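You operate a simulated robot arm through the tools that you are given. There is no shell and no other tool. Be economical: measure what you need, move in short steps, check, and stop when the job is done.

Carry out the task below with a simulated two-armed robot. There is one attempt and no reset: what you move stays moved.

## Task
Hold the red crate on the top of the long table steady with one hand and put the sole plate marked "92" from the top of the long table in it with the other.

It is judged by the outcome, as a careful person would: the job done as asked, and still so three seconds after it is handed in. It fails if anything else is knocked over, pushed out of place, dropped, spilled or broken.

## Robot
Two 7-joint arms with two-finger parallel grippers on one trunk, on a base that drives. Base frame: it is fixed to the floor where the robot stands at the start and does not move with it; the origin is under the middle of the robot, x ahead of it, y to its left, z up; the surface under the hand at the start is at about z = 840. Units: mm, degrees, N and s.
The left shoulder is at the start at [50, 165, 1205], the right one opposite. With the tool pointing down near the work surface each hand reaches from about 100 to 680 mm from the robot's upright axis, wherever it stands, measured 20 degrees to its own side. Places, roughly: red crate (34x25x15 cm) [600, 500, 900]. Payload 3.91 kg a hand.
The tool frame of a hand sits at the grasp point between the pads (the TCP): z along the fingers, y along the line on which they close. The tips reach 30 mm beyond it. The gripper opens to 110 mm. The fingers are 20 mm wide and 10 mm thick; the gripper's body (48 by 112 mm) begins 55 mm behind the TCP.
Orientation is that of the tool frame in the base frame, as [roll, pitch, yaw] about the fixed x, y, z axes, in that order (R = Rz(yaw) Ry(pitch) Rx(roll)). With the fingers straight down and closing along the base's y, the tool's x points along the base's -x, its y along +y and its z along -z.

## Interface
- The arms move only by the tool jog_arm. It takes "left_targets", "right_targets" or both (then of equal length, played together; a hand with none holds still); each is a list of rows, each an object (a shift or turn left out is 0, a gripper value left out holds the last) with "linear": the shift along the tool's x, y, z in units of 200 mm (1.0 is 200 mm), a list of three; "rot": the turn, a rotation vector about the tool's x, y, z in units of 90 degrees (1.0 is 90 degrees), a list of three; "hand": the closure in counts, from 0 (fully open) to 255 (shut). In form: [{"linear": [tx, ty, tz], "rot": [rx, ry, rz], "hand": hand}, ...]. A call has 1 to 20 rows; each row is the pose to reach, as a shift and turn from the pose commanded when the call began, along the tool's axes at that moment. A call with a number of a shift or a turn outside -1 to 1 is refused whole. Each row takes 0.2 s and may step no farther than 50 mm and 8.6 degrees from the row before; otherwise, or with a gripper value out of range, the whole call is refused. A pose out of reach is approached as far as the arm can. The call stops where the force on the tool passes 40 N (or 10 N more than at its start, if that is more) or the arm is blocked; 0.2 s more then pass. The fingers move at their own pace (about 45 mm/s each) and stop on an object; they squeeze with about 29 N. The grip force told is the motor's: it shows also when the fingers shut on nothing. Time passes only in rows, and 0.2 s behind the last, so rows that repeat a pose let the fingers close. It gives the time, the measured TCP pose, the force on the tool (base axes), the opening and the grip force at its end, in the units of the frame above (readings bear some noise), with the torque about the TCP (base axes, N m) and any sound that the robot's microphone picked up.
- Cameras (640 x 400 px; columns grow to the right, rows downward): "scene" is now at [107.6, 43.2, 1380.9]; the picture's right is [0.48, -0.88, 0.00], its down [-0.46, -0.25, -0.85] and it looks along [0.75, 0.41, -0.52] (base axes); focal length 270 px, centre (320, 200). "left" rides on the left gripper at [72, -17, -103] in its tool frame; the picture's right is [0.23, 0.97, 0.00], its down [-0.76, 0.18, -0.62] and it looks along [-0.61, 0.14, 0.78] (tool axes); focal length 222 px, centre (320, 200). "right" rides on the right gripper at [72, 17, -103] in its tool frame; the picture's right is [-0.23, 0.97, 0.00], its down [-0.76, -0.18, -0.62] and it looks along [-0.61, -0.14, 0.78] (tool axes); focal length 222 px, centre (320, 200). There is no depth. A picture from a camera that has moved, and an enlarged one, comes with that camera's place and axes in the base frame and with its lens.
- camera(camera): a new picture of that camera. No time passes.
- move_column(by): slides the trunk up (or, below 0, down) by that many mm; the arms and the scene camera ride with it, the base frame stays. It gives what a move gives, with no picture.
- roll_base(legs): drives the robot by 1 to 6 legs, each [ahead, left, turn to the left] in mm, mm and degrees, along the robot's own axes; the way and the turn of a leg run together, so that a leg with both is an arc; at most 1500 mm and 180 degrees a leg. The arms and the cameras ride along, it lands a little off, and it stops where it bumps. It gives what a move gives.
- head_to(pan, tilt): turns the head with the scene camera to pan (to the left, within 80 degrees either way) and tilt (down, from -29 to 69), counted from straight ahead of the robot. It gives what a move gives.
- zoom(camera, box): a new picture of the part [left, top, right, bottom] of that camera's present view, enlarged. No time passes.
- close_job(): hands the job in; it is judged then, once.

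Go step by step. Nothing tells you exact positions but the pictures and the camera data: compare them with the known pose of the tool, close in by small moves and look again before you grip or let go. The budget is 120 turns and 88 pictures, counting those below and the enlarged ones. Unless the task says otherwise, let go and move clear before handing in, and close with one line.

The tools are called after "Request:" as name(argument=value, ...) on one line, values as JSON. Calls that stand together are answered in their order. jog_arm: Moves the arms, as the interface text tells. Its arguments: {"type":"object","properties":{"left_targets":{"type":"array"},"right_targets":{"type":"array"}},"required":[]} The other tools are called the same way: move_column (by) slides the trunk up or down; roll_base (legs) drives the base; head_to (pan, tilt) turns the head that bears the scene camera; camera (camera) takes a picture; zoom (camera, box) takes an enlarged picture of a part of a camera's view; close_job () hands the job in.

At the start:

```text
t: 0.0
left_ee_pos: [290.0, 354.2, 1138.6]
left_tcp_rot: [-180.0, 0.0, -179.9]
left_contact_force: [0.0, 0.7, 0.4]
left_moment: [0.04, 0.0, -0.01]
left_gripper_width: 110.1
left_gripper_force: 0.0
right_ee_pos: [348.5, 53.3, 1203.2]
right_tcp_rot: [180.0, 0.0, 180.0]
right_contact_force: [0.3, -0.4, 0.0]
right_moment: [-0.02, 0.0, 0.0]
right_gripper_width: 109.9
right_gripper_force: 0.1
trunk travel left (down, up): [-425.0, 78.0]
robot x, y, heading: [1.8, -1.8, -0.2]
head pan, tilt: [28.5, 31.4]
```

scene: 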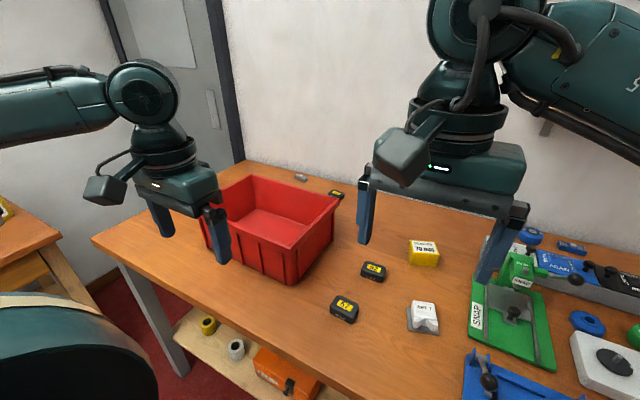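
right: 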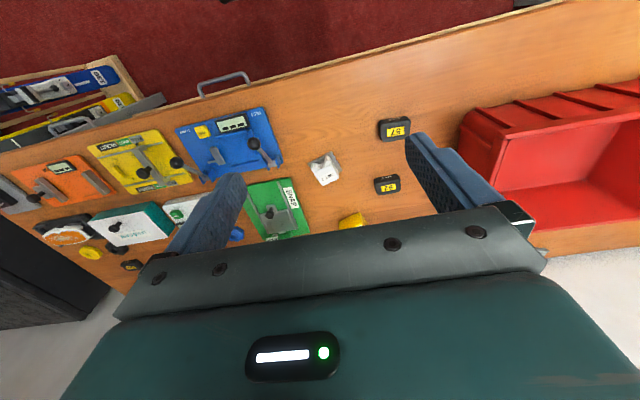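
left: 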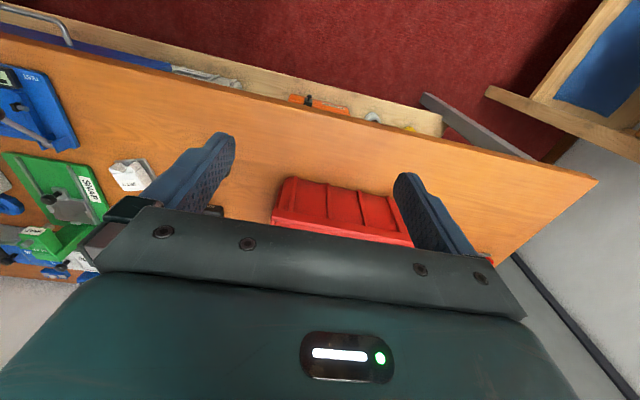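

I see the red crate and several small black plates with yellow labels nearby. I'll zoom to read the labels.

Request:
zoom(camera="scene", box=[300, 240, 460, 340])

Request:
zoom(camera="scene", box=[280, 160, 376, 220])

Request:
zoom(camera="right", box=[340, 100, 468, 220])

```text
4.00 times, centred on (380, 290) of scene
camera zoom: at [107.6, 43.2, 1380.9], right [0.48, -0.88, 0.0], down [-0.46, -0.25, -0.85], along [0.75, 0.41, -0.52], focal length 1080 px, centre (80, -160)
```

zoom: 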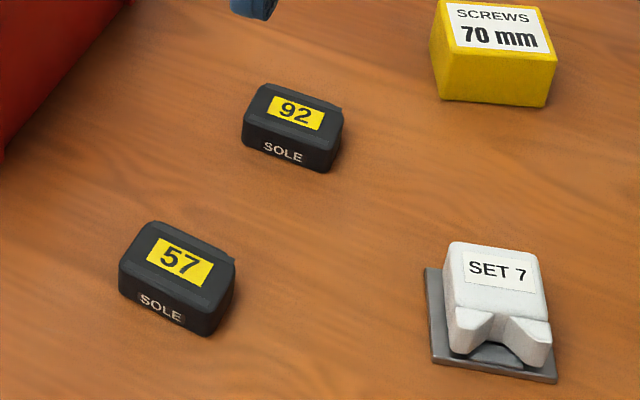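

```text
6.67 times, centred on (328, 190) of scene
camera zoom: at [107.6, 43.2, 1380.9], right [0.48, -0.88, 0.0], down [-0.46, -0.25, -0.85], along [0.75, 0.41, -0.52], focal length 1799 px, centre (267, 267)
```

zoom: 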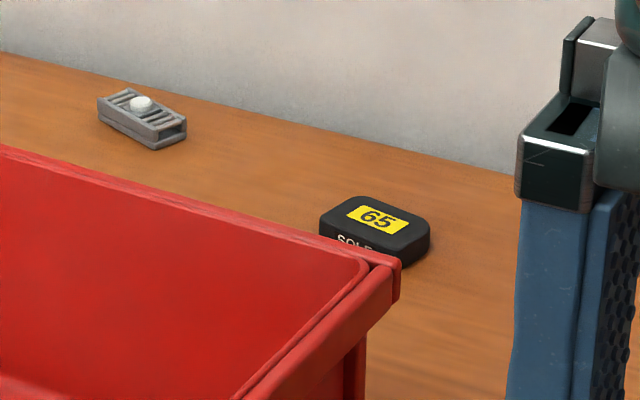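

```text
3.33 times, centred on (404, 160) of right
camera zoom: at [275.5, 71.4, 1305.2], right [0.23, 0.97, 0.0], down [0.76, -0.18, 0.62], along [0.61, -0.14, -0.78], focal length 740 px, centre (40, 333)
```

zoom: 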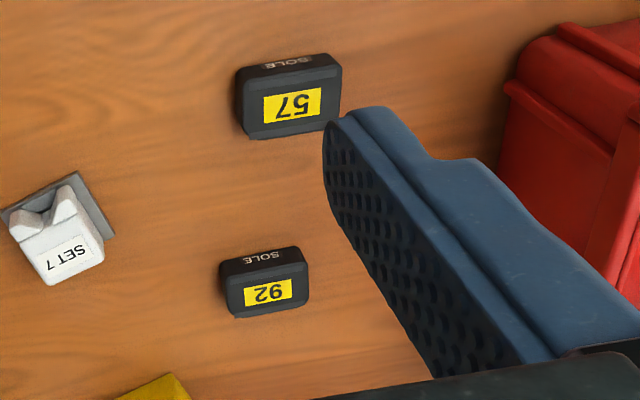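

Plate "92" is at about (624, 165), with its top near z 860. The crate spans roughly x 490–690, y 300–640, with its rim near z 990, and the table edge is near x 345. I'll drive left about 300 mm so both are within comfortable reach.

Request:
roll_base(legs=[[0, 300, 0]])

Request:
head_to(pan=5, tilt=45)

Request:
camera(camera="scene")

Request:
camera(camera="left")

Request:
camera(camera="right")

```text
t: 3.2
left_ee_pos: [291.8, 654.1, 1139.0]
left_tcp_rot: [-180.0, -0.1, 179.9]
left_contact_force: [0.3, 0.0, 0.1]
left_moment: [0.0, -0.04, 0.02]
left_gripper_width: 110.1
left_gripper_force: 0.1
right_ee_pos: [349.4, 353.5, 1203.2]
right_tcp_rot: [-180.0, 0.0, 179.8]
right_contact_force: [-0.4, 0.3, 0.5]
right_moment: [0.01, -0.02, -0.03]
right_gripper_width: 110.0
right_gripper_force: 0.1
trunk travel left (down, up): [-425.0, 78.0]
robot x, y, heading: [1.1, 298.8, -0.2]
head pan, tilt: [28.5, 31.4]
```

```text
t: 4.1
left_ee_pos: [290.8, 653.9, 1138.0]
left_tcp_rot: [179.9, 0.0, 179.9]
left_contact_force: [0.2, 0.2, 0.1]
left_moment: [0.0, 0.02, 0.02]
left_gripper_width: 109.8
left_gripper_force: 0.1
right_ee_pos: [349.9, 352.7, 1202.8]
right_tcp_rot: [180.0, 0.0, 179.8]
right_contact_force: [-0.8, 0.1, 0.0]
right_moment: [-0.02, -0.03, 0.03]
right_gripper_width: 109.8
right_gripper_force: 0.2
trunk travel left (down, up): [-425.0, 78.0]
robot x, y, heading: [1.3, 300.9, -0.3]
head pan, tilt: [5.0, 45.0]
```

```text
81 pictures are left
camera scene: at [110.3, 307.9, 1360.5], right [0.08, -1.0, 0.0], down [-0.7, -0.06, -0.71], along [0.7, 0.06, -0.71], focal length 270 px, centre (320, 200)
```

scene: 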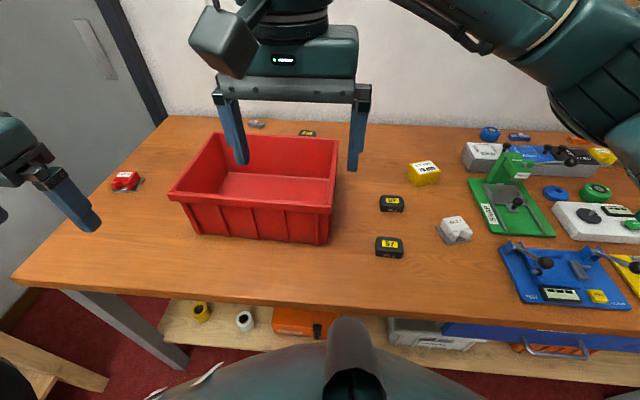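

```text
80 pictures are left
camera left: at [219.1, 636.9, 1241.0], right [-0.22, 0.97, 0.0], down [0.76, 0.17, 0.62], along [0.61, 0.14, -0.78], focal length 222 px, centre (320, 200)
```

left: 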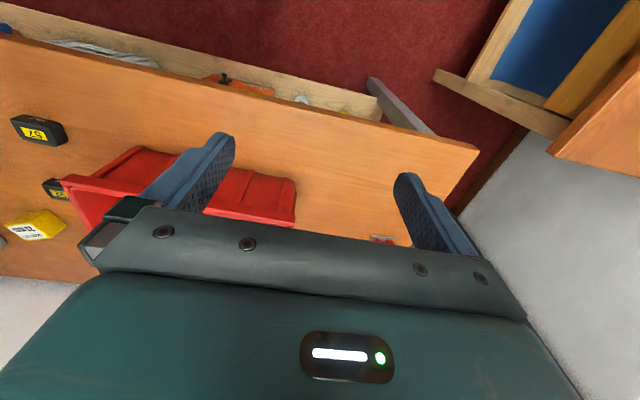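

```text
79 pictures are left
camera right: at [276.2, 371.2, 1305.2], right [0.23, 0.97, 0.0], down [0.76, -0.18, 0.62], along [0.61, -0.14, -0.78], focal length 222 px, centre (320, 200)
```

right: 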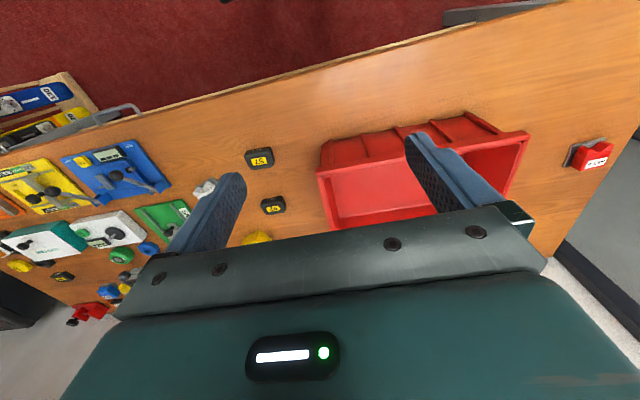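

The crate rim runs about x 475–715, y 312–650, with its top near z 975. I'll bring the left hand above the near wall, turned so it closes along x, and the right hand towards plate 92, both still high.

Request:
jog_arm(left_targets=[{"linear": [-0.078, -0.039, 0], "rot": [0, 0, 0.0833], "hand": 0}, {"linear": [-0.155, -0.078, 0], "rot": [0, 0, 0.1667]}, {"linear": [-0.2325, -0.1175, 0], "rot": [0, 0, 0.25]}, {"linear": [-0.31, -0.157, 0], "rot": [0, 0, 0.3333]}, {"linear": [-0.3875, -0.196, 0], "rot": [0, 0, 0.4167]}, {"linear": [-0.465, -0.235, 0], "rot": [0, 0, 0.5]}, {"linear": [-0.5425, -0.274, 0], "rot": [0, 0, 0.5833]}, {"linear": [-0.62, -0.313, 0], "rot": [0, 0, 0.6667]}, {"linear": [-0.6975, -0.3525, 0], "rot": [0, 0, 0.75]}, {"linear": [-0.775, -0.392, 0], "rot": [0, 0, 0.8333]}, {"linear": [-0.8525, -0.431, 0], "rot": [0, 0, 0.9167]}, {"linear": [-0.93, -0.47, 0], "rot": [0, 0, 1.0]}], right_targets=[{"linear": [-0.083, -0.078, 0.04], "hand": 0}, {"linear": [-0.167, -0.157, 0.08]}, {"linear": [-0.25, -0.235, 0.12]}, {"linear": [-0.333, -0.313, 0.17]}, {"linear": [-0.417, -0.39, 0.21]}, {"linear": [-0.5, -0.47, 0.25]}, {"linear": [-0.583, -0.548, 0.29]}, {"linear": [-0.667, -0.627, 0.33]}, {"linear": [-0.75, -0.705, 0.38]}, {"linear": [-0.833, -0.783, 0.42]}, {"linear": [-0.917, -0.86, 0.46]}, {"linear": [-1.0, -0.94, 0.5]}])

Request:
camera(camera="scene")

Request:
camera(camera="left")

Request:
camera(camera="right")

```text
t: 6.7
left_ee_pos: [477.3, 558.1, 1138.3]
left_tcp_rot: [-179.9, 0.1, 89.6]
left_contact_force: [0.4, -0.1, 0.1]
left_moment: [-0.02, 0.03, 0.0]
left_gripper_width: 110.3
left_gripper_force: 0.2
right_ee_pos: [548.6, 164.0, 1102.8]
right_tcp_rot: [180.0, -0.1, 179.8]
right_contact_force: [0.3, -0.4, -0.7]
right_moment: [0.0, 0.04, 0.01]
right_gripper_width: 110.1
right_gripper_force: 0.0
trunk travel left (down, up): [-425.0, 78.0]
robot x, y, heading: [1.0, 301.9, -0.3]
head pan, tilt: [5.0, 45.0]
```

```text
78 pictures are left
camera scene: at [110.8, 307.4, 1360.4], right [0.08, -1.0, 0.0], down [-0.71, -0.06, -0.71], along [0.7, 0.06, -0.71], focal length 270 px, centre (320, 200)
```

scene: 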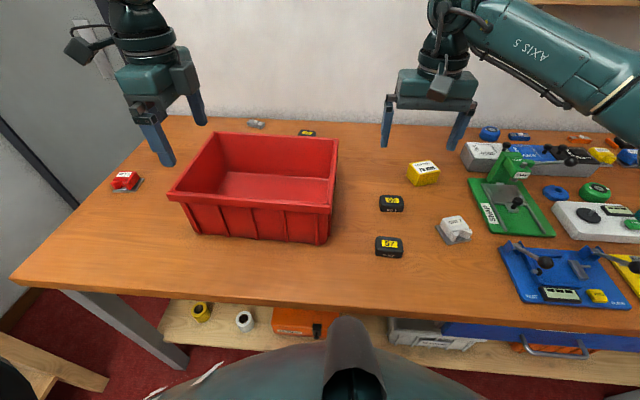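

```text
77 pictures are left
camera left: at [460.9, 631.1, 1241.0], right [0.98, 0.22, 0.0], down [0.17, -0.76, 0.62], along [0.14, -0.61, -0.78], focal length 222 px, centre (320, 200)
```

left: 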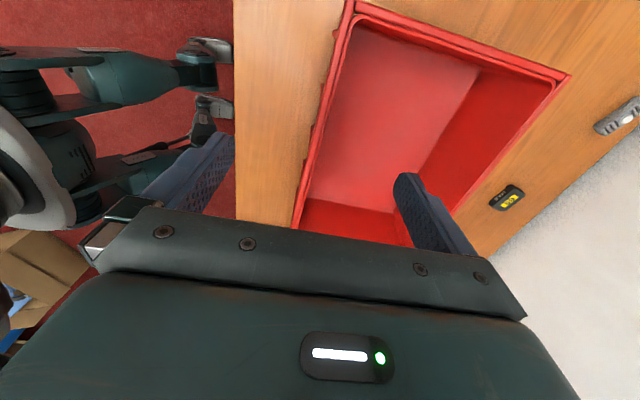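

```text
76 pictures are left
camera right: at [475.9, 182.0, 1204.8], right [0.23, 0.97, 0.0], down [0.76, -0.18, 0.62], along [0.61, -0.14, -0.78], focal length 222 px, centre (320, 200)
```

right: 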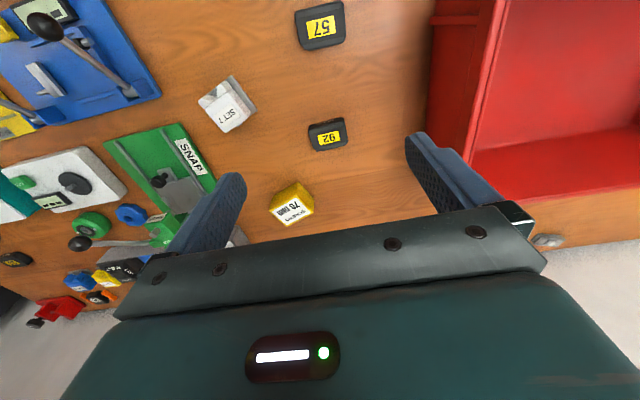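

The near wall's outer face is at x≈485 and its rim at z≈965–975; plate 92 is at about (616, 164). I'll lower both hands partway and look again.

Request:
jog_arm(left_targets=[{"linear": [0, 0.02, 0.15]}, {"linear": [0, 0.05, 0.3]}, {"linear": [0, 0.07, 0.45]}, {"linear": [0, 0.07, 0.58]}, {"linear": [0, 0.07, 0.65]}], right_targets=[{"linear": [-0.08, 0, 0.15]}, {"linear": [-0.16, 0, 0.3]}, {"linear": [-0.24, 0, 0.45]}, {"linear": [-0.34, 0, 0.6]}, {"linear": [-0.34, 0, 0.75]}])

Request:
camera(camera="scene")

Request:
camera(camera="left")

Request:
camera(camera="right")

```text
t: 7.9
left_ee_pos: [490.8, 559.0, 1008.1]
left_tcp_rot: [180.0, 0.0, 89.7]
left_contact_force: [-0.2, 0.8, -1.4]
left_moment: [0.04, 0.0, 0.06]
left_gripper_width: 109.9
left_gripper_force: 0.0
right_ee_pos: [617.1, 164.1, 952.0]
right_tcp_rot: [179.9, 0.0, 179.8]
right_contact_force: [0.3, 0.2, -0.2]
right_moment: [0.02, -0.01, 0.01]
right_gripper_width: 109.8
right_gripper_force: 0.0
trunk travel left (down, up): [-425.0, 78.0]
robot x, y, heading: [-2.0, 298.5, -0.3]
head pan, tilt: [5.0, 45.0]
```

```text
75 pictures are left
camera scene: at [110.5, 307.5, 1360.5], right [0.08, -1.0, 0.0], down [-0.7, -0.06, -0.71], along [0.7, 0.06, -0.71], focal length 270 px, centre (320, 200)
```

scene: 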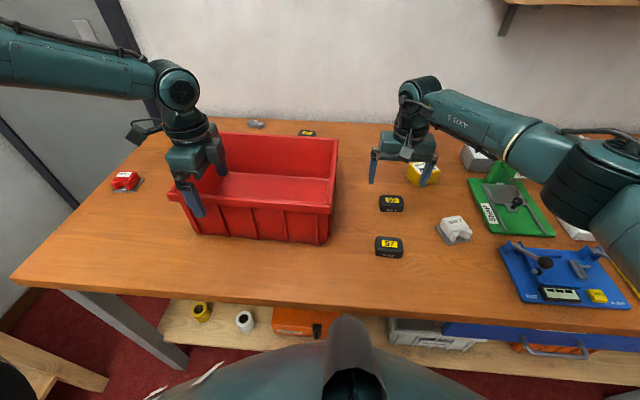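

```text
74 pictures are left
camera left: at [474.6, 630.8, 1110.9], right [0.97, 0.22, 0.0], down [0.17, -0.76, 0.62], along [0.14, -0.61, -0.78], focal length 222 px, centre (320, 200)
```

left: 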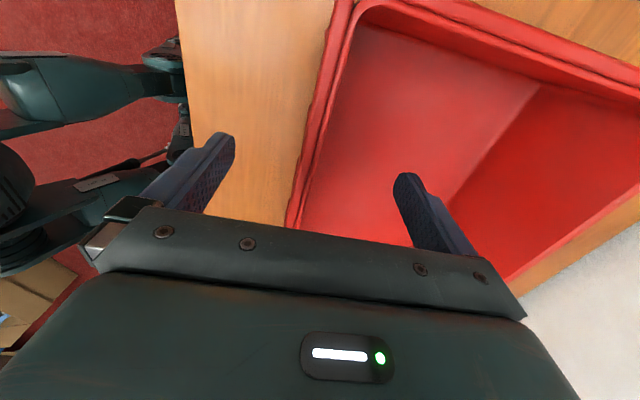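

```text
73 pictures are left
camera right: at [543.8, 182.3, 1054.6], right [0.23, 0.97, 0.0], down [0.76, -0.18, 0.62], along [0.61, -0.14, -0.78], focal length 222 px, centre (320, 200)
```

right: 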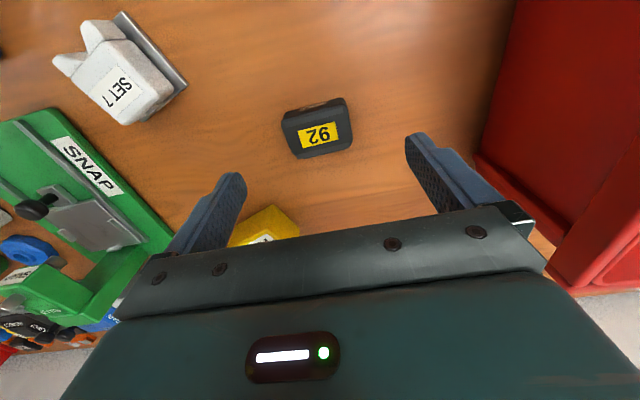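

The left fingers straddle the near wall and plate 92 is centred under the right hand. I'll lower the left hand onto the rim and check the plate's angle.

Request:
jog_arm(left_targets=[{"linear": [0, 0, 0.08]}, {"linear": [0, 0, 0.16]}, {"linear": [0, 0, 0.22]}, {"linear": [0, 0, 0.27]}])

Request:
zoom(camera="scene", box=[140, 120, 300, 220])

Request:
zoom(camera="right", box=[240, 80, 400, 180])

```text
t: 8.9
left_ee_pos: [491.4, 559.0, 954.7]
left_tcp_rot: [-180.0, 0.1, 89.7]
left_contact_force: [0.7, 0.0, 0.4]
left_moment: [-0.02, 0.03, 0.02]
left_gripper_width: 110.0
left_gripper_force: 0.1
right_ee_pos: [616.8, 164.5, 953.1]
right_tcp_rot: [-180.0, 0.0, 179.8]
right_contact_force: [0.3, -0.3, -0.3]
right_moment: [-0.01, 0.02, -0.02]
right_gripper_width: 110.3
right_gripper_force: 0.0
trunk travel left (down, up): [-425.0, 78.0]
robot x, y, heading: [-3.2, 297.0, -0.3]
head pan, tilt: [5.0, 45.0]
```

```text
4.00 times, centred on (220, 170) of scene
camera zoom: at [110.3, 307.8, 1360.4], right [0.08, -1.0, 0.0], down [-0.7, -0.06, -0.71], along [0.7, 0.06, -0.71], focal length 1080 px, centre (720, 320)
```

zoom: 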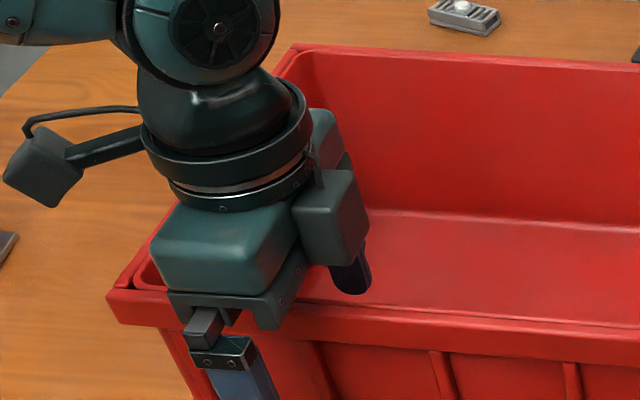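

```text
4.00 times, centred on (320, 130) of right
camera zoom: at [543.6, 182.8, 1055.3], right [0.23, 0.97, 0.0], down [0.76, -0.18, 0.62], along [0.61, -0.14, -0.78], focal length 888 px, centre (320, 480)
```

zoom: 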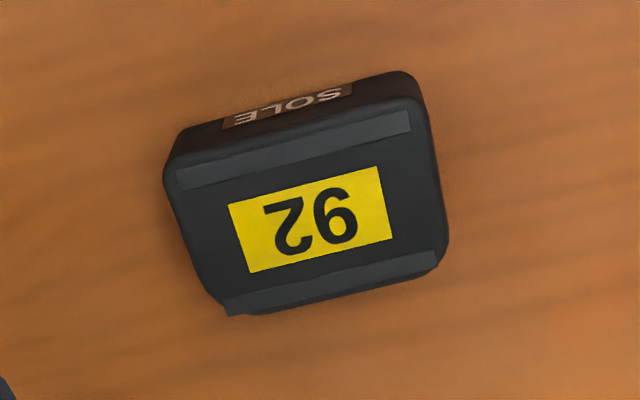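

The left fingers straddle the rim without contact, and plate 92 is square to the base axes, centred at (621, 163). I'll close the left hand on the rim and lower the right hand over the plate.

Request:
jog_arm(left_targets=[{"hand": 255}, {"hand": 255}, {"hand": 255}, {"hand": 255}, {"hand": 255}, {"hand": 255}, {"hand": 255}, {"hand": 255}])

Request:
jog_arm(right_targets=[{"linear": [-0.02, -0.003, 0.1]}, {"linear": [-0.022, -0.005, 0.2]}, {"linear": [-0.022, -0.005, 0.3]}, {"linear": [-0.022, -0.005, 0.35]}, {"linear": [-0.022, -0.005, 0.38]}])

Request:
camera(camera="right")

Request:
camera(camera="scene")

```text
t: 10.7
left_ee_pos: [492.0, 559.3, 954.7]
left_tcp_rot: [-180.0, 0.0, 89.7]
left_contact_force: [-1.4, -2.1, -0.2]
left_moment: [0.27, 0.07, -0.52]
left_gripper_width: 12.7
left_gripper_force: 28.9
right_ee_pos: [615.8, 164.6, 953.2]
right_tcp_rot: [179.9, 0.0, 179.8]
right_contact_force: [1.1, 0.4, -0.8]
right_moment: [-0.02, -0.01, 0.0]
right_gripper_width: 110.2
right_gripper_force: 0.1
trunk travel left (down, up): [-425.0, 78.0]
robot x, y, heading: [1.3, 303.5, -0.1]
head pan, tilt: [5.0, 45.0]
```

```text
t: 11.9
left_ee_pos: [491.7, 559.7, 954.3]
left_tcp_rot: [180.0, 0.0, 89.8]
left_contact_force: [-0.9, -0.7, -0.5]
left_moment: [-0.07, 0.05, -0.54]
left_gripper_width: 12.3
left_gripper_force: 28.6
right_ee_pos: [621.4, 162.7, 876.1]
right_tcp_rot: [180.0, 0.0, 179.9]
right_contact_force: [0.8, 0.3, -0.2]
right_moment: [0.0, -0.05, -0.04]
right_gripper_width: 110.1
right_gripper_force: 0.1
trunk travel left (down, up): [-425.0, 78.0]
robot x, y, heading: [-0.9, 299.0, -0.3]
head pan, tilt: [5.0, 45.0]
```

```text
70 pictures are left
camera right: at [548.1, 181.6, 978.3], right [0.23, 0.97, 0.0], down [0.76, -0.18, 0.62], along [0.61, -0.14, -0.78], focal length 222 px, centre (320, 200)
```

right: 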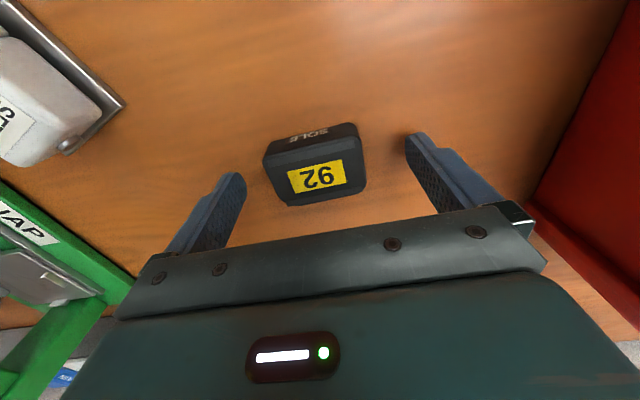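

```text
69 pictures are left
camera scene: at [110.4, 307.7, 1360.4], right [0.08, -1.0, 0.0], down [-0.7, -0.06, -0.71], along [0.7, 0.06, -0.71], focal length 270 px, centre (320, 200)
```

scene: 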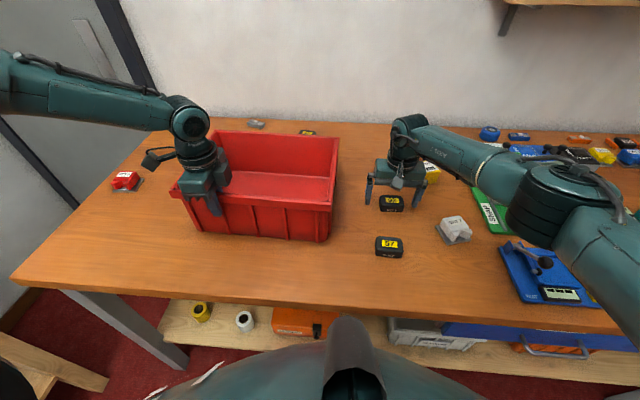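

The left hand holds the rim (12 mm thick) and the plate sits centred between the right fingers with the tips just above the table. Closing the right hand.

Request:
jog_arm(right_targets=[{"hand": 255}, {"hand": 255}, {"hand": 255}, {"hand": 255}, {"hand": 255}, {"hand": 255}, {"hand": 255}])

Request:
camera(camera="right")

```text
t: 13.5
left_ee_pos: [491.5, 559.6, 955.1]
left_tcp_rot: [180.0, 0.0, 89.8]
left_contact_force: [-0.8, -1.3, -0.9]
left_moment: [-0.17, 0.0, -0.61]
left_gripper_width: 12.5
left_gripper_force: 29.0
right_ee_pos: [619.7, 164.2, 876.8]
right_tcp_rot: [-179.9, -0.1, 179.8]
right_contact_force: [0.9, -0.1, 1.0]
right_moment: [-0.01, 0.02, 0.04]
right_gripper_width: 59.2
right_gripper_force: 29.4
trunk travel left (down, up): [-425.0, 78.0]
robot x, y, heading: [0.1, 304.6, -0.2]
head pan, tilt: [5.0, 45.0]
```

```text
68 pictures are left
camera right: at [548.1, 181.7, 978.3], right [0.23, 0.97, 0.0], down [0.76, -0.18, 0.62], along [0.61, -0.14, -0.78], focal length 222 px, centre (320, 200)
```

right: 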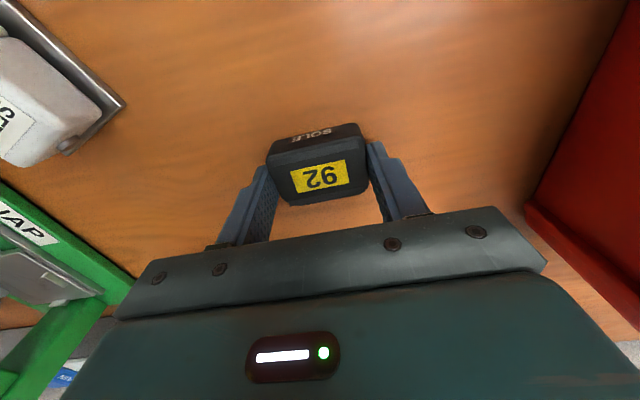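

Plate 92 is gripped (59 mm). Lifting it straight up to check the hold.

Request:
jog_arm(right_targets=[{"linear": [0, 0, -0.05]}, {"linear": [0, 0, -0.15]}, {"linear": [0, 0, -0.3]}, {"linear": [0, 0, -0.45]}, {"linear": [0, 0, -0.6]}, {"linear": [0, 0, -0.75]}, {"linear": [0, 0, -0.9]}, {"linear": [0, 0, -0.9]}])

Request:
camera(camera="right")

```text
t: 15.3
left_ee_pos: [491.7, 559.2, 954.3]
left_tcp_rot: [179.9, 0.0, 89.8]
left_contact_force: [-2.4, -0.1, -0.8]
left_moment: [-0.14, -0.04, -0.57]
left_gripper_width: 12.7
left_gripper_force: 29.2
right_ee_pos: [620.6, 162.9, 1057.5]
right_tcp_rot: [180.0, -0.1, 179.8]
right_contact_force: [-0.1, 0.4, -0.5]
right_moment: [-0.02, 0.03, -0.02]
right_gripper_width: 59.2
right_gripper_force: 29.2
trunk travel left (down, up): [-425.0, 78.0]
robot x, y, heading: [2.2, 304.3, -0.2]
head pan, tilt: [5.0, 45.0]
```

```text
67 pictures are left
camera right: at [547.3, 180.9, 1159.5], right [0.23, 0.97, 0.0], down [0.76, -0.18, 0.62], along [0.61, -0.14, -0.78], focal length 222 px, centre (320, 200)
```

right: 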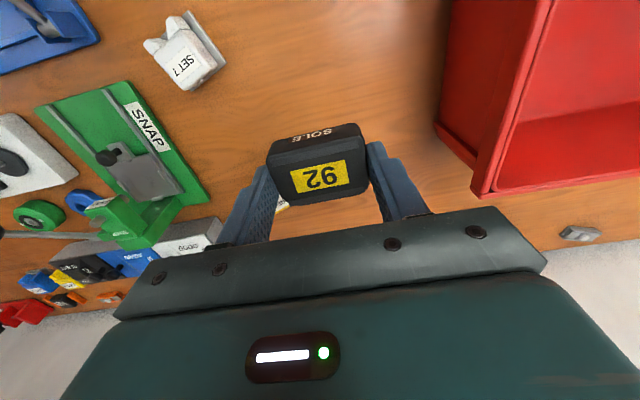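

The plate is lifted securely. I'll carry it left over the crate wall, well above the rim.

Request:
jog_arm(right_targets=[{"linear": [0, 0.1, 0]}, {"linear": [0, 0.25, 0]}, {"linear": [0.02, 0.4, 0]}, {"linear": [0.03, 0.55, 0]}, {"linear": [0.04, 0.7, 0]}, {"linear": [0.05, 0.85, 0]}, {"linear": [0.05, 1.0, 0]}])

Request:
jog_arm(right_targets=[{"linear": [0, 0.12, 0]}, {"linear": [0, 0.24, 0]}, {"linear": [0, 0.3, 0]}])

Request:
camera(camera="scene")

Request:
camera(camera="right")

```text
t: 16.9
left_ee_pos: [491.0, 559.9, 954.5]
left_tcp_rot: [179.9, 0.0, 89.8]
left_contact_force: [-2.0, 3.7, 3.0]
left_moment: [-0.85, -0.15, -0.29]
left_gripper_width: 11.7
left_gripper_force: 28.7
right_ee_pos: [594.7, 344.1, 1059.3]
right_tcp_rot: [179.9, 0.1, 179.8]
right_contact_force: [0.2, -0.1, -0.7]
right_moment: [0.04, 0.02, 0.03]
right_gripper_width: 59.3
right_gripper_force: 28.5
right hand out of reach, approached as far as the arm can: row 6, 7
trunk travel left (down, up): [-425.0, 78.0]
robot x, y, heading: [3.3, 300.6, -0.0]
head pan, tilt: [5.0, 45.0]
```

```text
t: 17.7
left_ee_pos: [491.1, 559.7, 954.8]
left_tcp_rot: [180.0, 0.0, 89.7]
left_contact_force: [-0.3, 0.1, 0.4]
left_moment: [0.08, 0.03, -0.19]
left_gripper_width: 11.8
left_gripper_force: 28.3
right_ee_pos: [576.0, 377.0, 1059.3]
right_tcp_rot: [179.9, 0.1, 179.9]
right_contact_force: [-0.2, 1.2, -1.5]
right_moment: [0.02, -0.02, 0.02]
right_gripper_width: 59.3
right_gripper_force: 28.6
right hand out of reach, approached as far as the arm can: row 1, 2, 3
trunk travel left (down, up): [-425.0, 78.0]
robot x, y, heading: [2.2, 295.9, -0.2]
head pan, tilt: [5.0, 45.0]
```

```text
66 pictures are left
camera scene: at [110.2, 308.2, 1360.4], right [0.08, -1.0, 0.0], down [-0.7, -0.06, -0.71], along [0.7, 0.06, -0.71], focal length 270 px, centre (320, 200)
```

scene: 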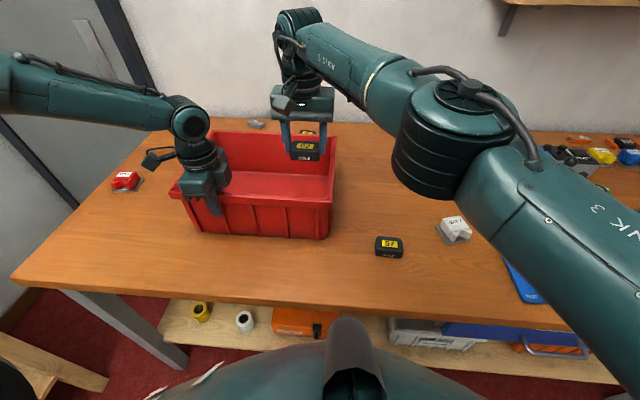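

```text
65 pictures are left
camera right: at [503.9, 395.0, 1161.3], right [0.23, 0.97, 0.0], down [0.76, -0.18, 0.62], along [0.61, -0.14, -0.78], focal length 222 px, centre (320, 200)
```

right: 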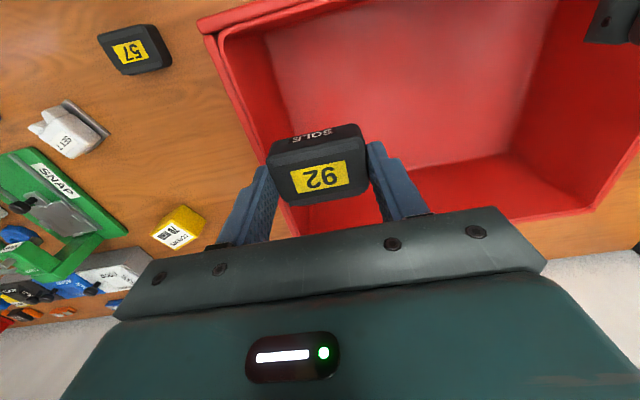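

The reach limit slid the hand to (576, 377), already inside the crate's outline. I'll move nearer and left to about (552, 405), and check where it lands.

Request:
jog_arm(right_targets=[{"linear": [0.06, 0.07, 0]}, {"linear": [0.12, 0.14, 0]}, {"linear": [0.12, 0.14, 0]}])

```text
t: 18.5
left_ee_pos: [491.9, 559.6, 953.4]
left_tcp_rot: [179.9, 0.0, 89.8]
left_contact_force: [-0.3, 0.6, 0.8]
left_moment: [0.16, 0.03, -0.25]
left_gripper_width: 11.9
left_gripper_force: 29.1
right_ee_pos: [553.2, 405.6, 1059.0]
right_tcp_rot: [-179.9, 0.0, 179.7]
right_contact_force: [1.2, 0.0, -1.2]
right_moment: [0.01, -0.02, 0.03]
right_gripper_width: 59.2
right_gripper_force: 29.2
trunk travel left (down, up): [-425.0, 78.0]
robot x, y, heading: [-3.6, 300.4, -0.3]
head pan, tilt: [5.0, 45.0]
```

Now at (553, 406), fully in reach. Lowering partway and looking.

Request:
jog_arm(right_targets=[{"linear": [0, 0, 0.12]}, {"linear": [0, 0, 0.25]}, {"linear": [0, 0, 0.38]}, {"linear": [0, 0, 0.5]}])

Request:
camera(camera="scene")

Request:
camera(camera="right")

```text
t: 19.5
left_ee_pos: [492.2, 559.2, 954.5]
left_tcp_rot: [179.9, 0.0, 89.7]
left_contact_force: [-0.2, 0.5, -0.2]
left_moment: [0.15, 0.07, -0.24]
left_gripper_width: 12.0
left_gripper_force: 28.9
right_ee_pos: [552.6, 404.8, 958.2]
right_tcp_rot: [-180.0, -0.1, 179.8]
right_contact_force: [-0.6, 0.2, -1.0]
right_moment: [-0.01, 0.01, 0.02]
right_gripper_width: 59.1
right_gripper_force: 28.9
trunk travel left (down, up): [-425.0, 78.0]
robot x, y, heading: [-0.6, 302.7, -0.2]
head pan, tilt: [5.0, 45.0]
```

```text
64 pictures are left
camera scene: at [110.3, 307.8, 1360.5], right [0.08, -1.0, 0.0], down [-0.7, -0.06, -0.71], along [0.7, 0.06, -0.71], focal length 270 px, centre (320, 200)
```

scene: 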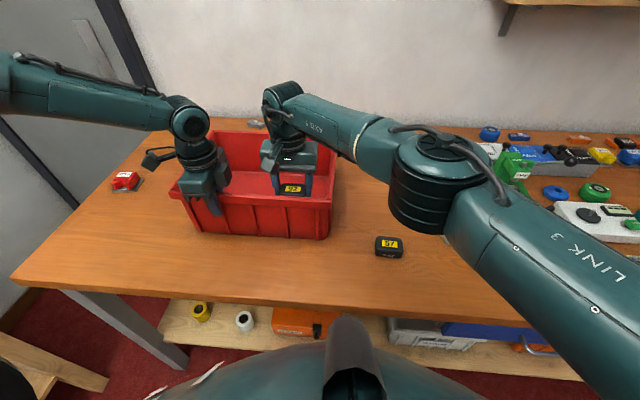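

```text
63 pictures are left
camera right: at [479.8, 423.6, 1061.1], right [0.23, 0.97, 0.0], down [0.76, -0.18, 0.62], along [0.61, -0.14, -0.78], focal length 222 px, centre (320, 200)
```

right: 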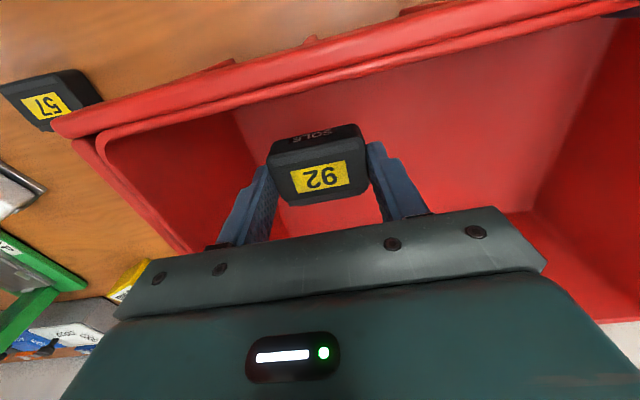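

Lowering further would put the wrist camera housing over the near rim, so I'll raise slightly and turn the right hand 90° so its camera sits over the crate's interior instead.

Request:
jog_arm(right_targets=[{"linear": [0, 0, -0.15]}, {"linear": [0, 0, -0.3]}, {"linear": [-0.003, -0.004, -0.3], "rot": [0, 0, 0.0833]}, {"linear": [-0.006, -0.008, -0.3], "rot": [0, 0, 0.1667]}, {"linear": [-0.01, -0.012, -0.3], "rot": [0, 0, 0.25]}, {"linear": [-0.013, -0.016, -0.3], "rot": [0, 0, 0.3333]}, {"linear": [-0.016, -0.02, -0.3], "rot": [0, 0, 0.4167]}, {"linear": [-0.02, -0.024, -0.3], "rot": [0, 0, 0.5]}, {"linear": [-0.023, -0.028, -0.3], "rot": [0, 0, 0.5833]}, {"linear": [-0.027, -0.032, -0.3], "rot": [0, 0, 0.6667]}, {"linear": [-0.03, -0.036, -0.3], "rot": [0, 0, 0.75]}, {"linear": [-0.033, -0.04, -0.3], "rot": [0, 0, 0.8333]}, {"linear": [-0.037, -0.045, -0.3], "rot": [0, 0, 0.9167]}, {"linear": [-0.04, -0.05, -0.3], "rot": [0, 0, 1.0]}])

Request:
camera(camera="scene")

Request:
camera(camera="right")

```text
t: 22.5
left_ee_pos: [490.9, 558.2, 955.0]
left_tcp_rot: [-180.0, 0.0, 89.8]
left_contact_force: [-1.1, -0.3, 0.5]
left_moment: [0.06, -0.01, -0.2]
left_gripper_width: 11.7
left_gripper_force: 29.5
right_ee_pos: [560.4, 395.5, 1019.7]
right_tcp_rot: [179.9, 0.0, 89.6]
right_contact_force: [0.8, -1.0, -0.6]
right_moment: [0.02, -0.01, -0.02]
right_gripper_width: 59.2
right_gripper_force: 28.4
trunk travel left (down, up): [-425.0, 78.0]
robot x, y, heading: [0.8, 298.6, -0.1]
head pan, tilt: [5.0, 45.0]
```

```text
62 pictures are left
camera scene: at [110.3, 307.8, 1360.4], right [0.08, -1.0, 0.0], down [-0.7, -0.06, -0.71], along [0.7, 0.06, -0.71], focal length 270 px, centre (320, 200)
```

scene: 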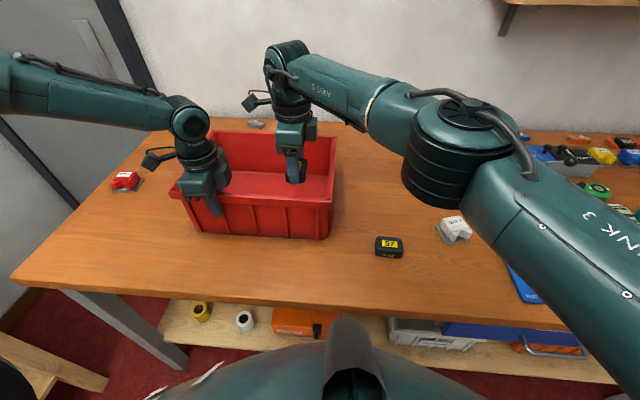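

```text
61 pictures are left
camera right: at [577.8, 468.6, 1120.8], right [0.97, -0.23, 0.0], down [-0.18, -0.76, 0.62], along [-0.15, -0.61, -0.78], focal length 222 px, centre (320, 200)
```

right: 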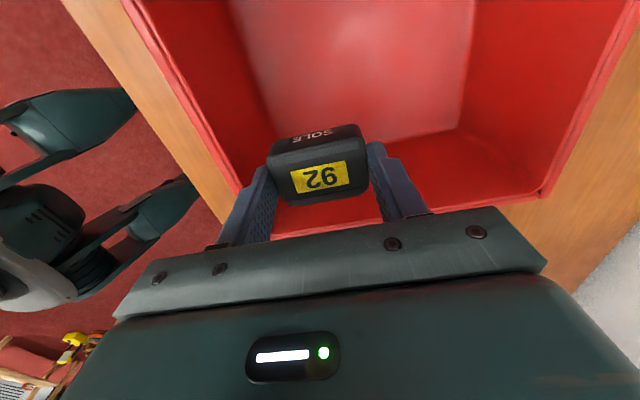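

The turn worked and everything is clear. Lowering into the crate.

Request:
jog_arm(right_targets=[{"linear": [0, 0, 0.12]}, {"linear": [0, 0, 0.25]}, {"linear": [0, 0, 0.37]}, {"linear": [0, 0, 0.47]}, {"linear": [0, 0, 0.55]}, {"linear": [0, 0, 0.6]}])

Request:
camera(camera="right")

Request:
zoom(camera="scene", box=[160, 100, 368, 250])

```text
t: 23.9
left_ee_pos: [491.9, 559.0, 953.9]
left_tcp_rot: [180.0, 0.0, 89.8]
left_contact_force: [-0.9, 0.0, -0.5]
left_moment: [-0.02, 0.0, -0.2]
left_gripper_width: 11.8
left_gripper_force: 29.8
right_ee_pos: [555.2, 392.4, 898.9]
right_tcp_rot: [180.0, -0.1, 89.8]
right_contact_force: [-0.6, 0.4, -1.5]
right_moment: [0.02, 0.0, 0.01]
right_gripper_width: 59.2
right_gripper_force: 29.0
right hand out of reach, approached as far as the arm can: row 5, 6
trunk travel left (down, up): [-425.0, 78.0]
robot x, y, heading: [0.4, 300.6, -0.0]
head pan, tilt: [5.0, 45.0]
```

```text
60 pictures are left
camera right: at [572.2, 464.8, 1001.9], right [0.97, -0.23, 0.0], down [-0.18, -0.76, 0.62], along [-0.14, -0.61, -0.78], focal length 222 px, centre (320, 200)
```

right: 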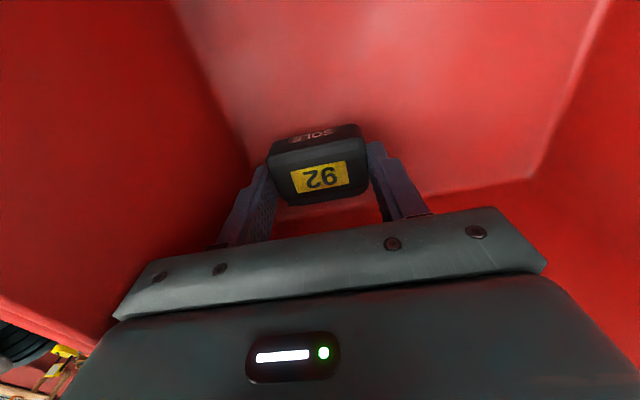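

```text
2.67 times, centred on (264, 175) of scene
camera zoom: at [110.3, 307.8, 1360.4], right [0.08, -1.0, 0.0], down [-0.7, -0.06, -0.71], along [0.7, 0.06, -0.71], focal length 720 px, centre (469, 267)
```

zoom: 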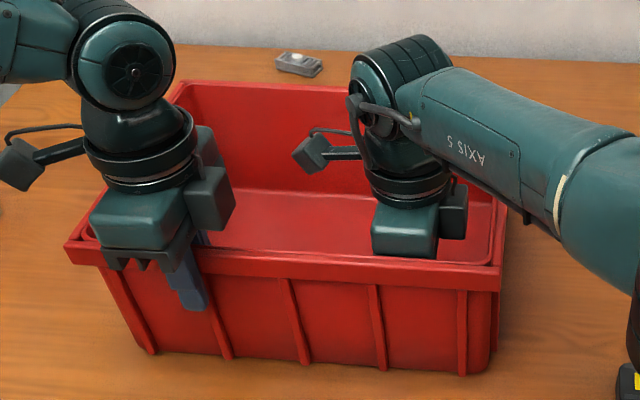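

The reach limit drew the hand near the front wall. I'll shift slightly right and forward for clearance before the final lowering.

Request:
jog_arm(right_targets=[{"linear": [-0.06, 0.015, 0]}, {"linear": [-0.12, 0.03, 0]}, {"linear": [-0.12, 0.03, 0.03]}])

Request:
camera(camera="right")

```text
t: 24.7
left_ee_pos: [491.1, 557.5, 955.6]
left_tcp_rot: [-180.0, 0.3, 89.7]
left_contact_force: [3.0, -15.4, 0.9]
left_moment: [0.73, 0.38, 0.01]
left_gripper_width: 12.0
left_gripper_force: 28.6
right_ee_pos: [560.6, 370.1, 895.1]
right_tcp_rot: [179.9, -0.3, 90.1]
right_contact_force: [-0.6, 19.0, 10.8]
right_moment: [-1.93, 0.13, -0.26]
right_gripper_width: 59.1
right_gripper_force: 29.3
trunk travel left (down, up): [-425.0, 78.0]
robot x, y, heading: [2.3, 301.9, -0.3]
head pan, tilt: [5.0, 45.0]
```

```text
58 pictures are left
camera right: at [577.2, 443.5, 997.7], right [0.97, -0.23, 0.0], down [-0.18, -0.76, 0.62], along [-0.14, -0.6, -0.78], focal length 222 px, centre (320, 200)
```

right: 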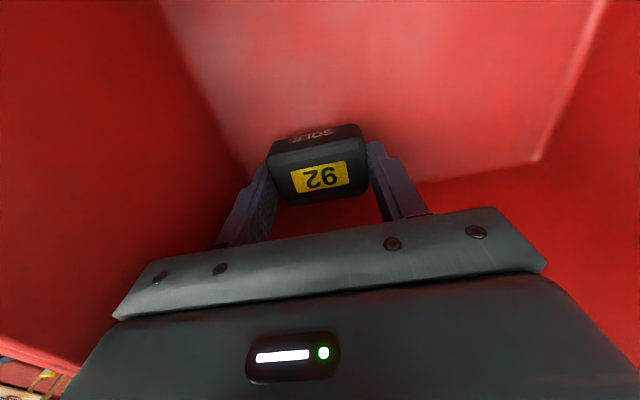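

The side of the gripper touched the crate's right wall lightly (19 N). Backing off left and a bit up right away.

Request:
jog_arm(right_targets=[{"linear": [0.04, 0, -0.02]}, {"linear": [0.075, -0.01, -0.02]}, {"linear": [0.075, -0.01, -0.02]}])

Request:
zoom(camera="scene", box=[160, 100, 368, 250])

```text
t: 25.5
left_ee_pos: [492.3, 559.9, 954.4]
left_tcp_rot: [180.0, -0.1, 90.0]
left_contact_force: [0.2, 0.0, 0.6]
left_moment: [-0.07, 0.07, -0.16]
left_gripper_width: 12.1
left_gripper_force: 28.9
right_ee_pos: [560.9, 381.6, 897.6]
right_tcp_rot: [-179.9, 0.1, 89.7]
right_contact_force: [0.4, 0.1, -2.0]
right_moment: [0.01, 0.01, -0.01]
right_gripper_width: 59.1
right_gripper_force: 29.3
trunk travel left (down, up): [-425.0, 78.0]
robot x, y, heading: [3.4, 303.2, -0.1]
head pan, tilt: [5.0, 45.0]
```

```text
2.67 times, centred on (264, 175) of scene
camera zoom: at [110.4, 307.9, 1360.4], right [0.08, -1.0, 0.0], down [-0.7, -0.06, -0.71], along [0.7, 0.06, -0.71], focal length 720 px, centre (469, 267)
```

zoom: 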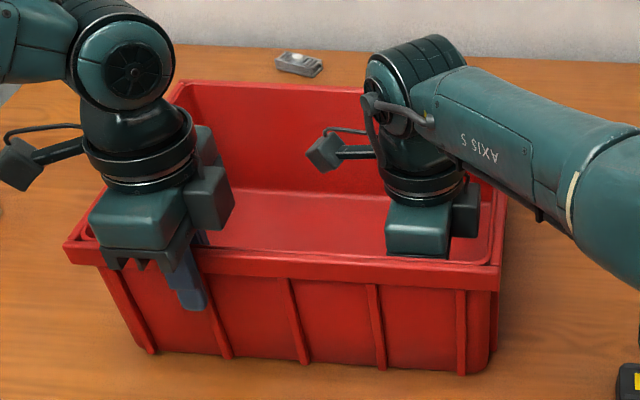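

Clear again, and the crate hasn't moved. Now lowering in small steps until the plate meets the floor.

Request:
jog_arm(right_targets=[{"linear": [0, -0.005, 0.015]}, {"linear": [0, -0.01, 0.03]}, {"linear": [0, -0.015, 0.045]}])

```text
t: 26.3
left_ee_pos: [491.8, 559.8, 953.9]
left_tcp_rot: [-180.0, -0.1, 89.8]
left_contact_force: [1.8, 3.0, 1.4]
left_moment: [0.89, 0.09, 0.06]
left_gripper_width: 12.1
left_gripper_force: 28.6
right_ee_pos: [557.0, 383.2, 887.6]
right_tcp_rot: [180.0, 0.0, 89.7]
right_contact_force: [-0.5, 0.6, -1.1]
right_moment: [0.0, 0.0, 0.01]
right_gripper_width: 59.2
right_gripper_force: 29.0
trunk travel left (down, up): [-425.0, 78.0]
robot x, y, heading: [0.3, 299.5, -0.3]
head pan, tilt: [5.0, 45.0]
```

No floor contact yet; continuing a few millimetres more.

Request:
jog_arm(right_targets=[{"linear": [0, -0.003, 0.01]}, {"linear": [0, -0.006, 0.02]}, {"linear": [0, -0.006, 0.02]}])

Request:
camera(camera="right")

```text
t: 27.1
left_ee_pos: [491.3, 558.8, 954.8]
left_tcp_rot: [-180.0, -0.1, 89.8]
left_contact_force: [0.8, 3.4, 2.0]
left_moment: [1.04, 0.06, 0.16]
left_gripper_width: 11.9
left_gripper_force: 28.8
right_ee_pos: [555.0, 383.3, 883.5]
right_tcp_rot: [-180.0, 0.0, 89.8]
right_contact_force: [0.3, -0.4, -0.6]
right_moment: [-0.02, -0.02, -0.01]
right_gripper_width: 59.4
right_gripper_force: 28.6
trunk travel left (down, up): [-425.0, 78.0]
robot x, y, heading: [-2.2, 299.6, -0.2]
head pan, tilt: [5.0, 45.0]
```

```text
56 pictures are left
camera right: at [572.2, 455.6, 986.8], right [0.97, -0.23, 0.0], down [-0.18, -0.76, 0.62], along [-0.14, -0.61, -0.78], focal length 222 px, centre (320, 200)
```

right: 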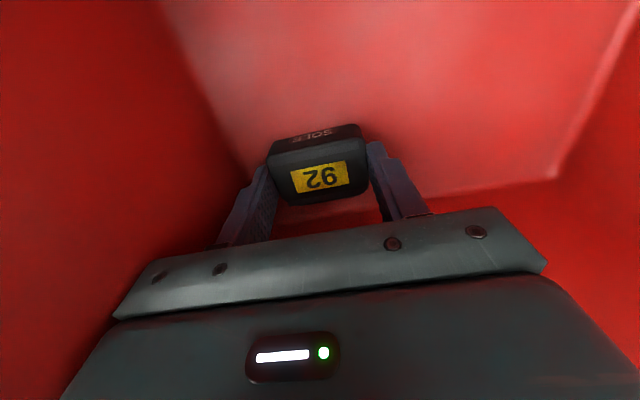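

The left hand feels a slight rising twist (1 N·m), perhaps the right forearm resting on the rim. Checking.

Request:
zoom(camera="scene", box=[220, 110, 380, 250])

Request:
camera(camera="left")

```text
2.86 times, centred on (300, 180) of scene
camera zoom: at [110.3, 308.0, 1360.4], right [0.08, -1.0, 0.0], down [-0.7, -0.06, -0.71], along [0.7, 0.06, -0.71], focal length 771 px, centre (377, 257)
```

zoom: 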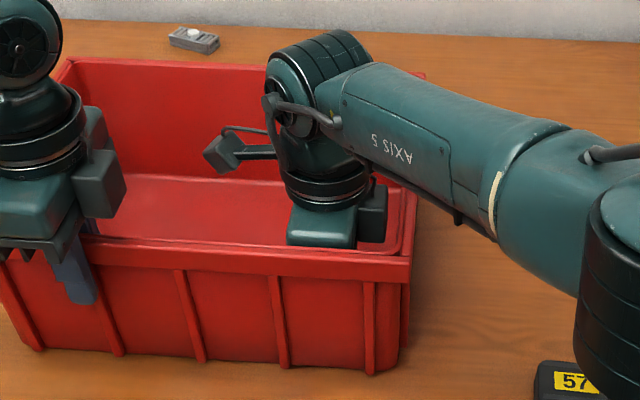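

```text
54 pictures are left
camera left: at [474.6, 631.5, 1057.4], right [0.97, 0.22, 0.0], down [0.18, -0.76, 0.62], along [0.14, -0.61, -0.78], focal length 222 px, centre (320, 200)
```

left: 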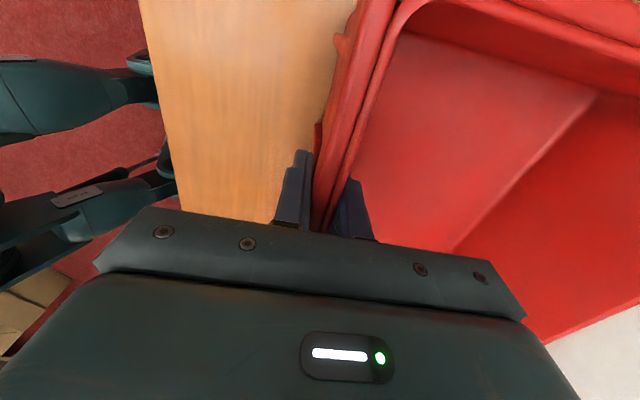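

The plate's underside is within a few mm of the floor, with only a very light touch on the rim. I'll open the right hand partly (to about 76 mm) to set it down.

Request:
jog_arm(right_targets=[{"hand": 105}, {"hand": 90}, {"hand": 79}, {"hand": 79}])

Request:
camera(camera="right")

```text
t: 28.1
left_ee_pos: [491.4, 559.7, 954.7]
left_tcp_rot: [-180.0, -0.1, 89.8]
left_contact_force: [1.4, 3.9, 2.0]
left_moment: [0.81, 0.11, 0.09]
left_gripper_width: 11.9
left_gripper_force: 28.6
right_ee_pos: [554.8, 382.7, 883.5]
right_tcp_rot: [180.0, 0.0, 89.8]
right_contact_force: [0.5, -0.3, 0.5]
right_moment: [-0.01, -0.02, 0.0]
right_gripper_width: 76.1
right_gripper_force: 0.0
trunk travel left (down, up): [-425.0, 78.0]
robot x, y, heading: [-0.1, 301.3, 0.0]
head pan, tilt: [5.0, 45.0]
```

```text
53 pictures are left
camera right: at [572.3, 455.5, 986.9], right [0.97, -0.23, 0.0], down [-0.18, -0.76, 0.62], along [-0.14, -0.61, -0.78], focal length 222 px, centre (320, 200)
```

right: 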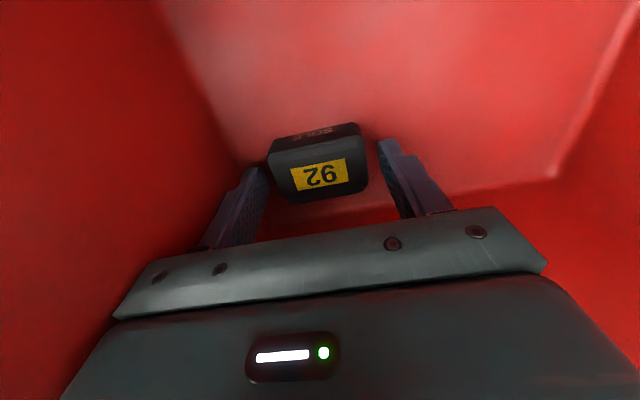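

The plate rests flat on the crate floor with both fingers clear. Raising the right hand straight up out of the crate.

Request:
jog_arm(right_targets=[{"linear": [0, 0, -0.05]}, {"linear": [0, 0, -0.15]}, {"linear": [0, 0, -0.3]}, {"linear": [0, 0, -0.45]}, {"linear": [0, 0, -0.6]}, {"linear": [0, 0, -0.75]}, {"linear": [0, 0, -0.9]}, {"linear": [0, 0, -1.0]}])

Request:
camera(camera="right")

Request:
camera(camera="scene")

```text
t: 29.9
left_ee_pos: [491.8, 559.0, 955.1]
left_tcp_rot: [179.9, 0.1, 89.9]
left_contact_force: [0.6, 3.7, 0.9]
left_moment: [0.25, 0.09, 0.12]
left_gripper_width: 11.8
left_gripper_force: 29.6
right_ee_pos: [555.2, 384.0, 1085.0]
right_tcp_rot: [-179.9, 0.0, 89.8]
right_contact_force: [0.2, -0.3, 0.5]
right_moment: [0.04, -0.03, 0.01]
right_gripper_width: 75.8
right_gripper_force: 0.0
trunk travel left (down, up): [-425.0, 78.0]
robot x, y, heading: [1.8, 301.9, -0.2]
head pan, tilt: [5.0, 45.0]
```

```text
52 pictures are left
camera right: at [572.8, 456.2, 1187.2], right [0.97, -0.23, 0.0], down [-0.18, -0.76, 0.62], along [-0.14, -0.61, -0.78], focal length 222 px, centre (320, 200)
```

right: 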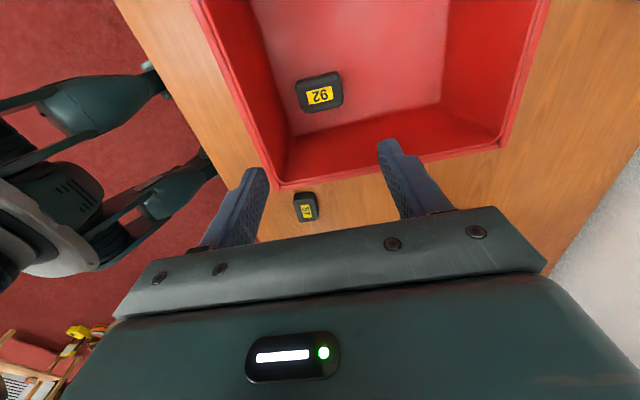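

```text
51 pictures are left
camera scene: at [110.2, 308.0, 1360.4], right [0.08, -1.0, 0.0], down [-0.7, -0.06, -0.71], along [0.7, 0.06, -0.71], focal length 270 px, centre (320, 200)
```

scene: 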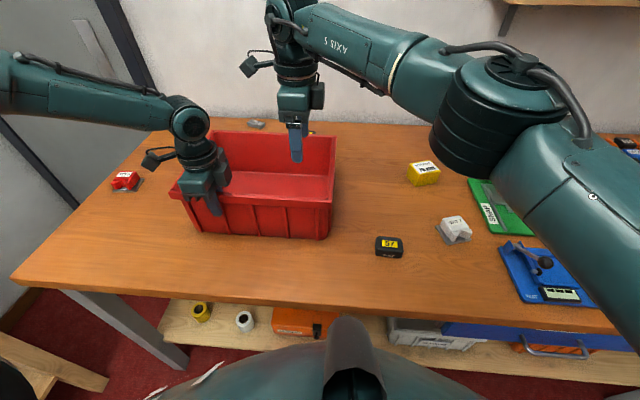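

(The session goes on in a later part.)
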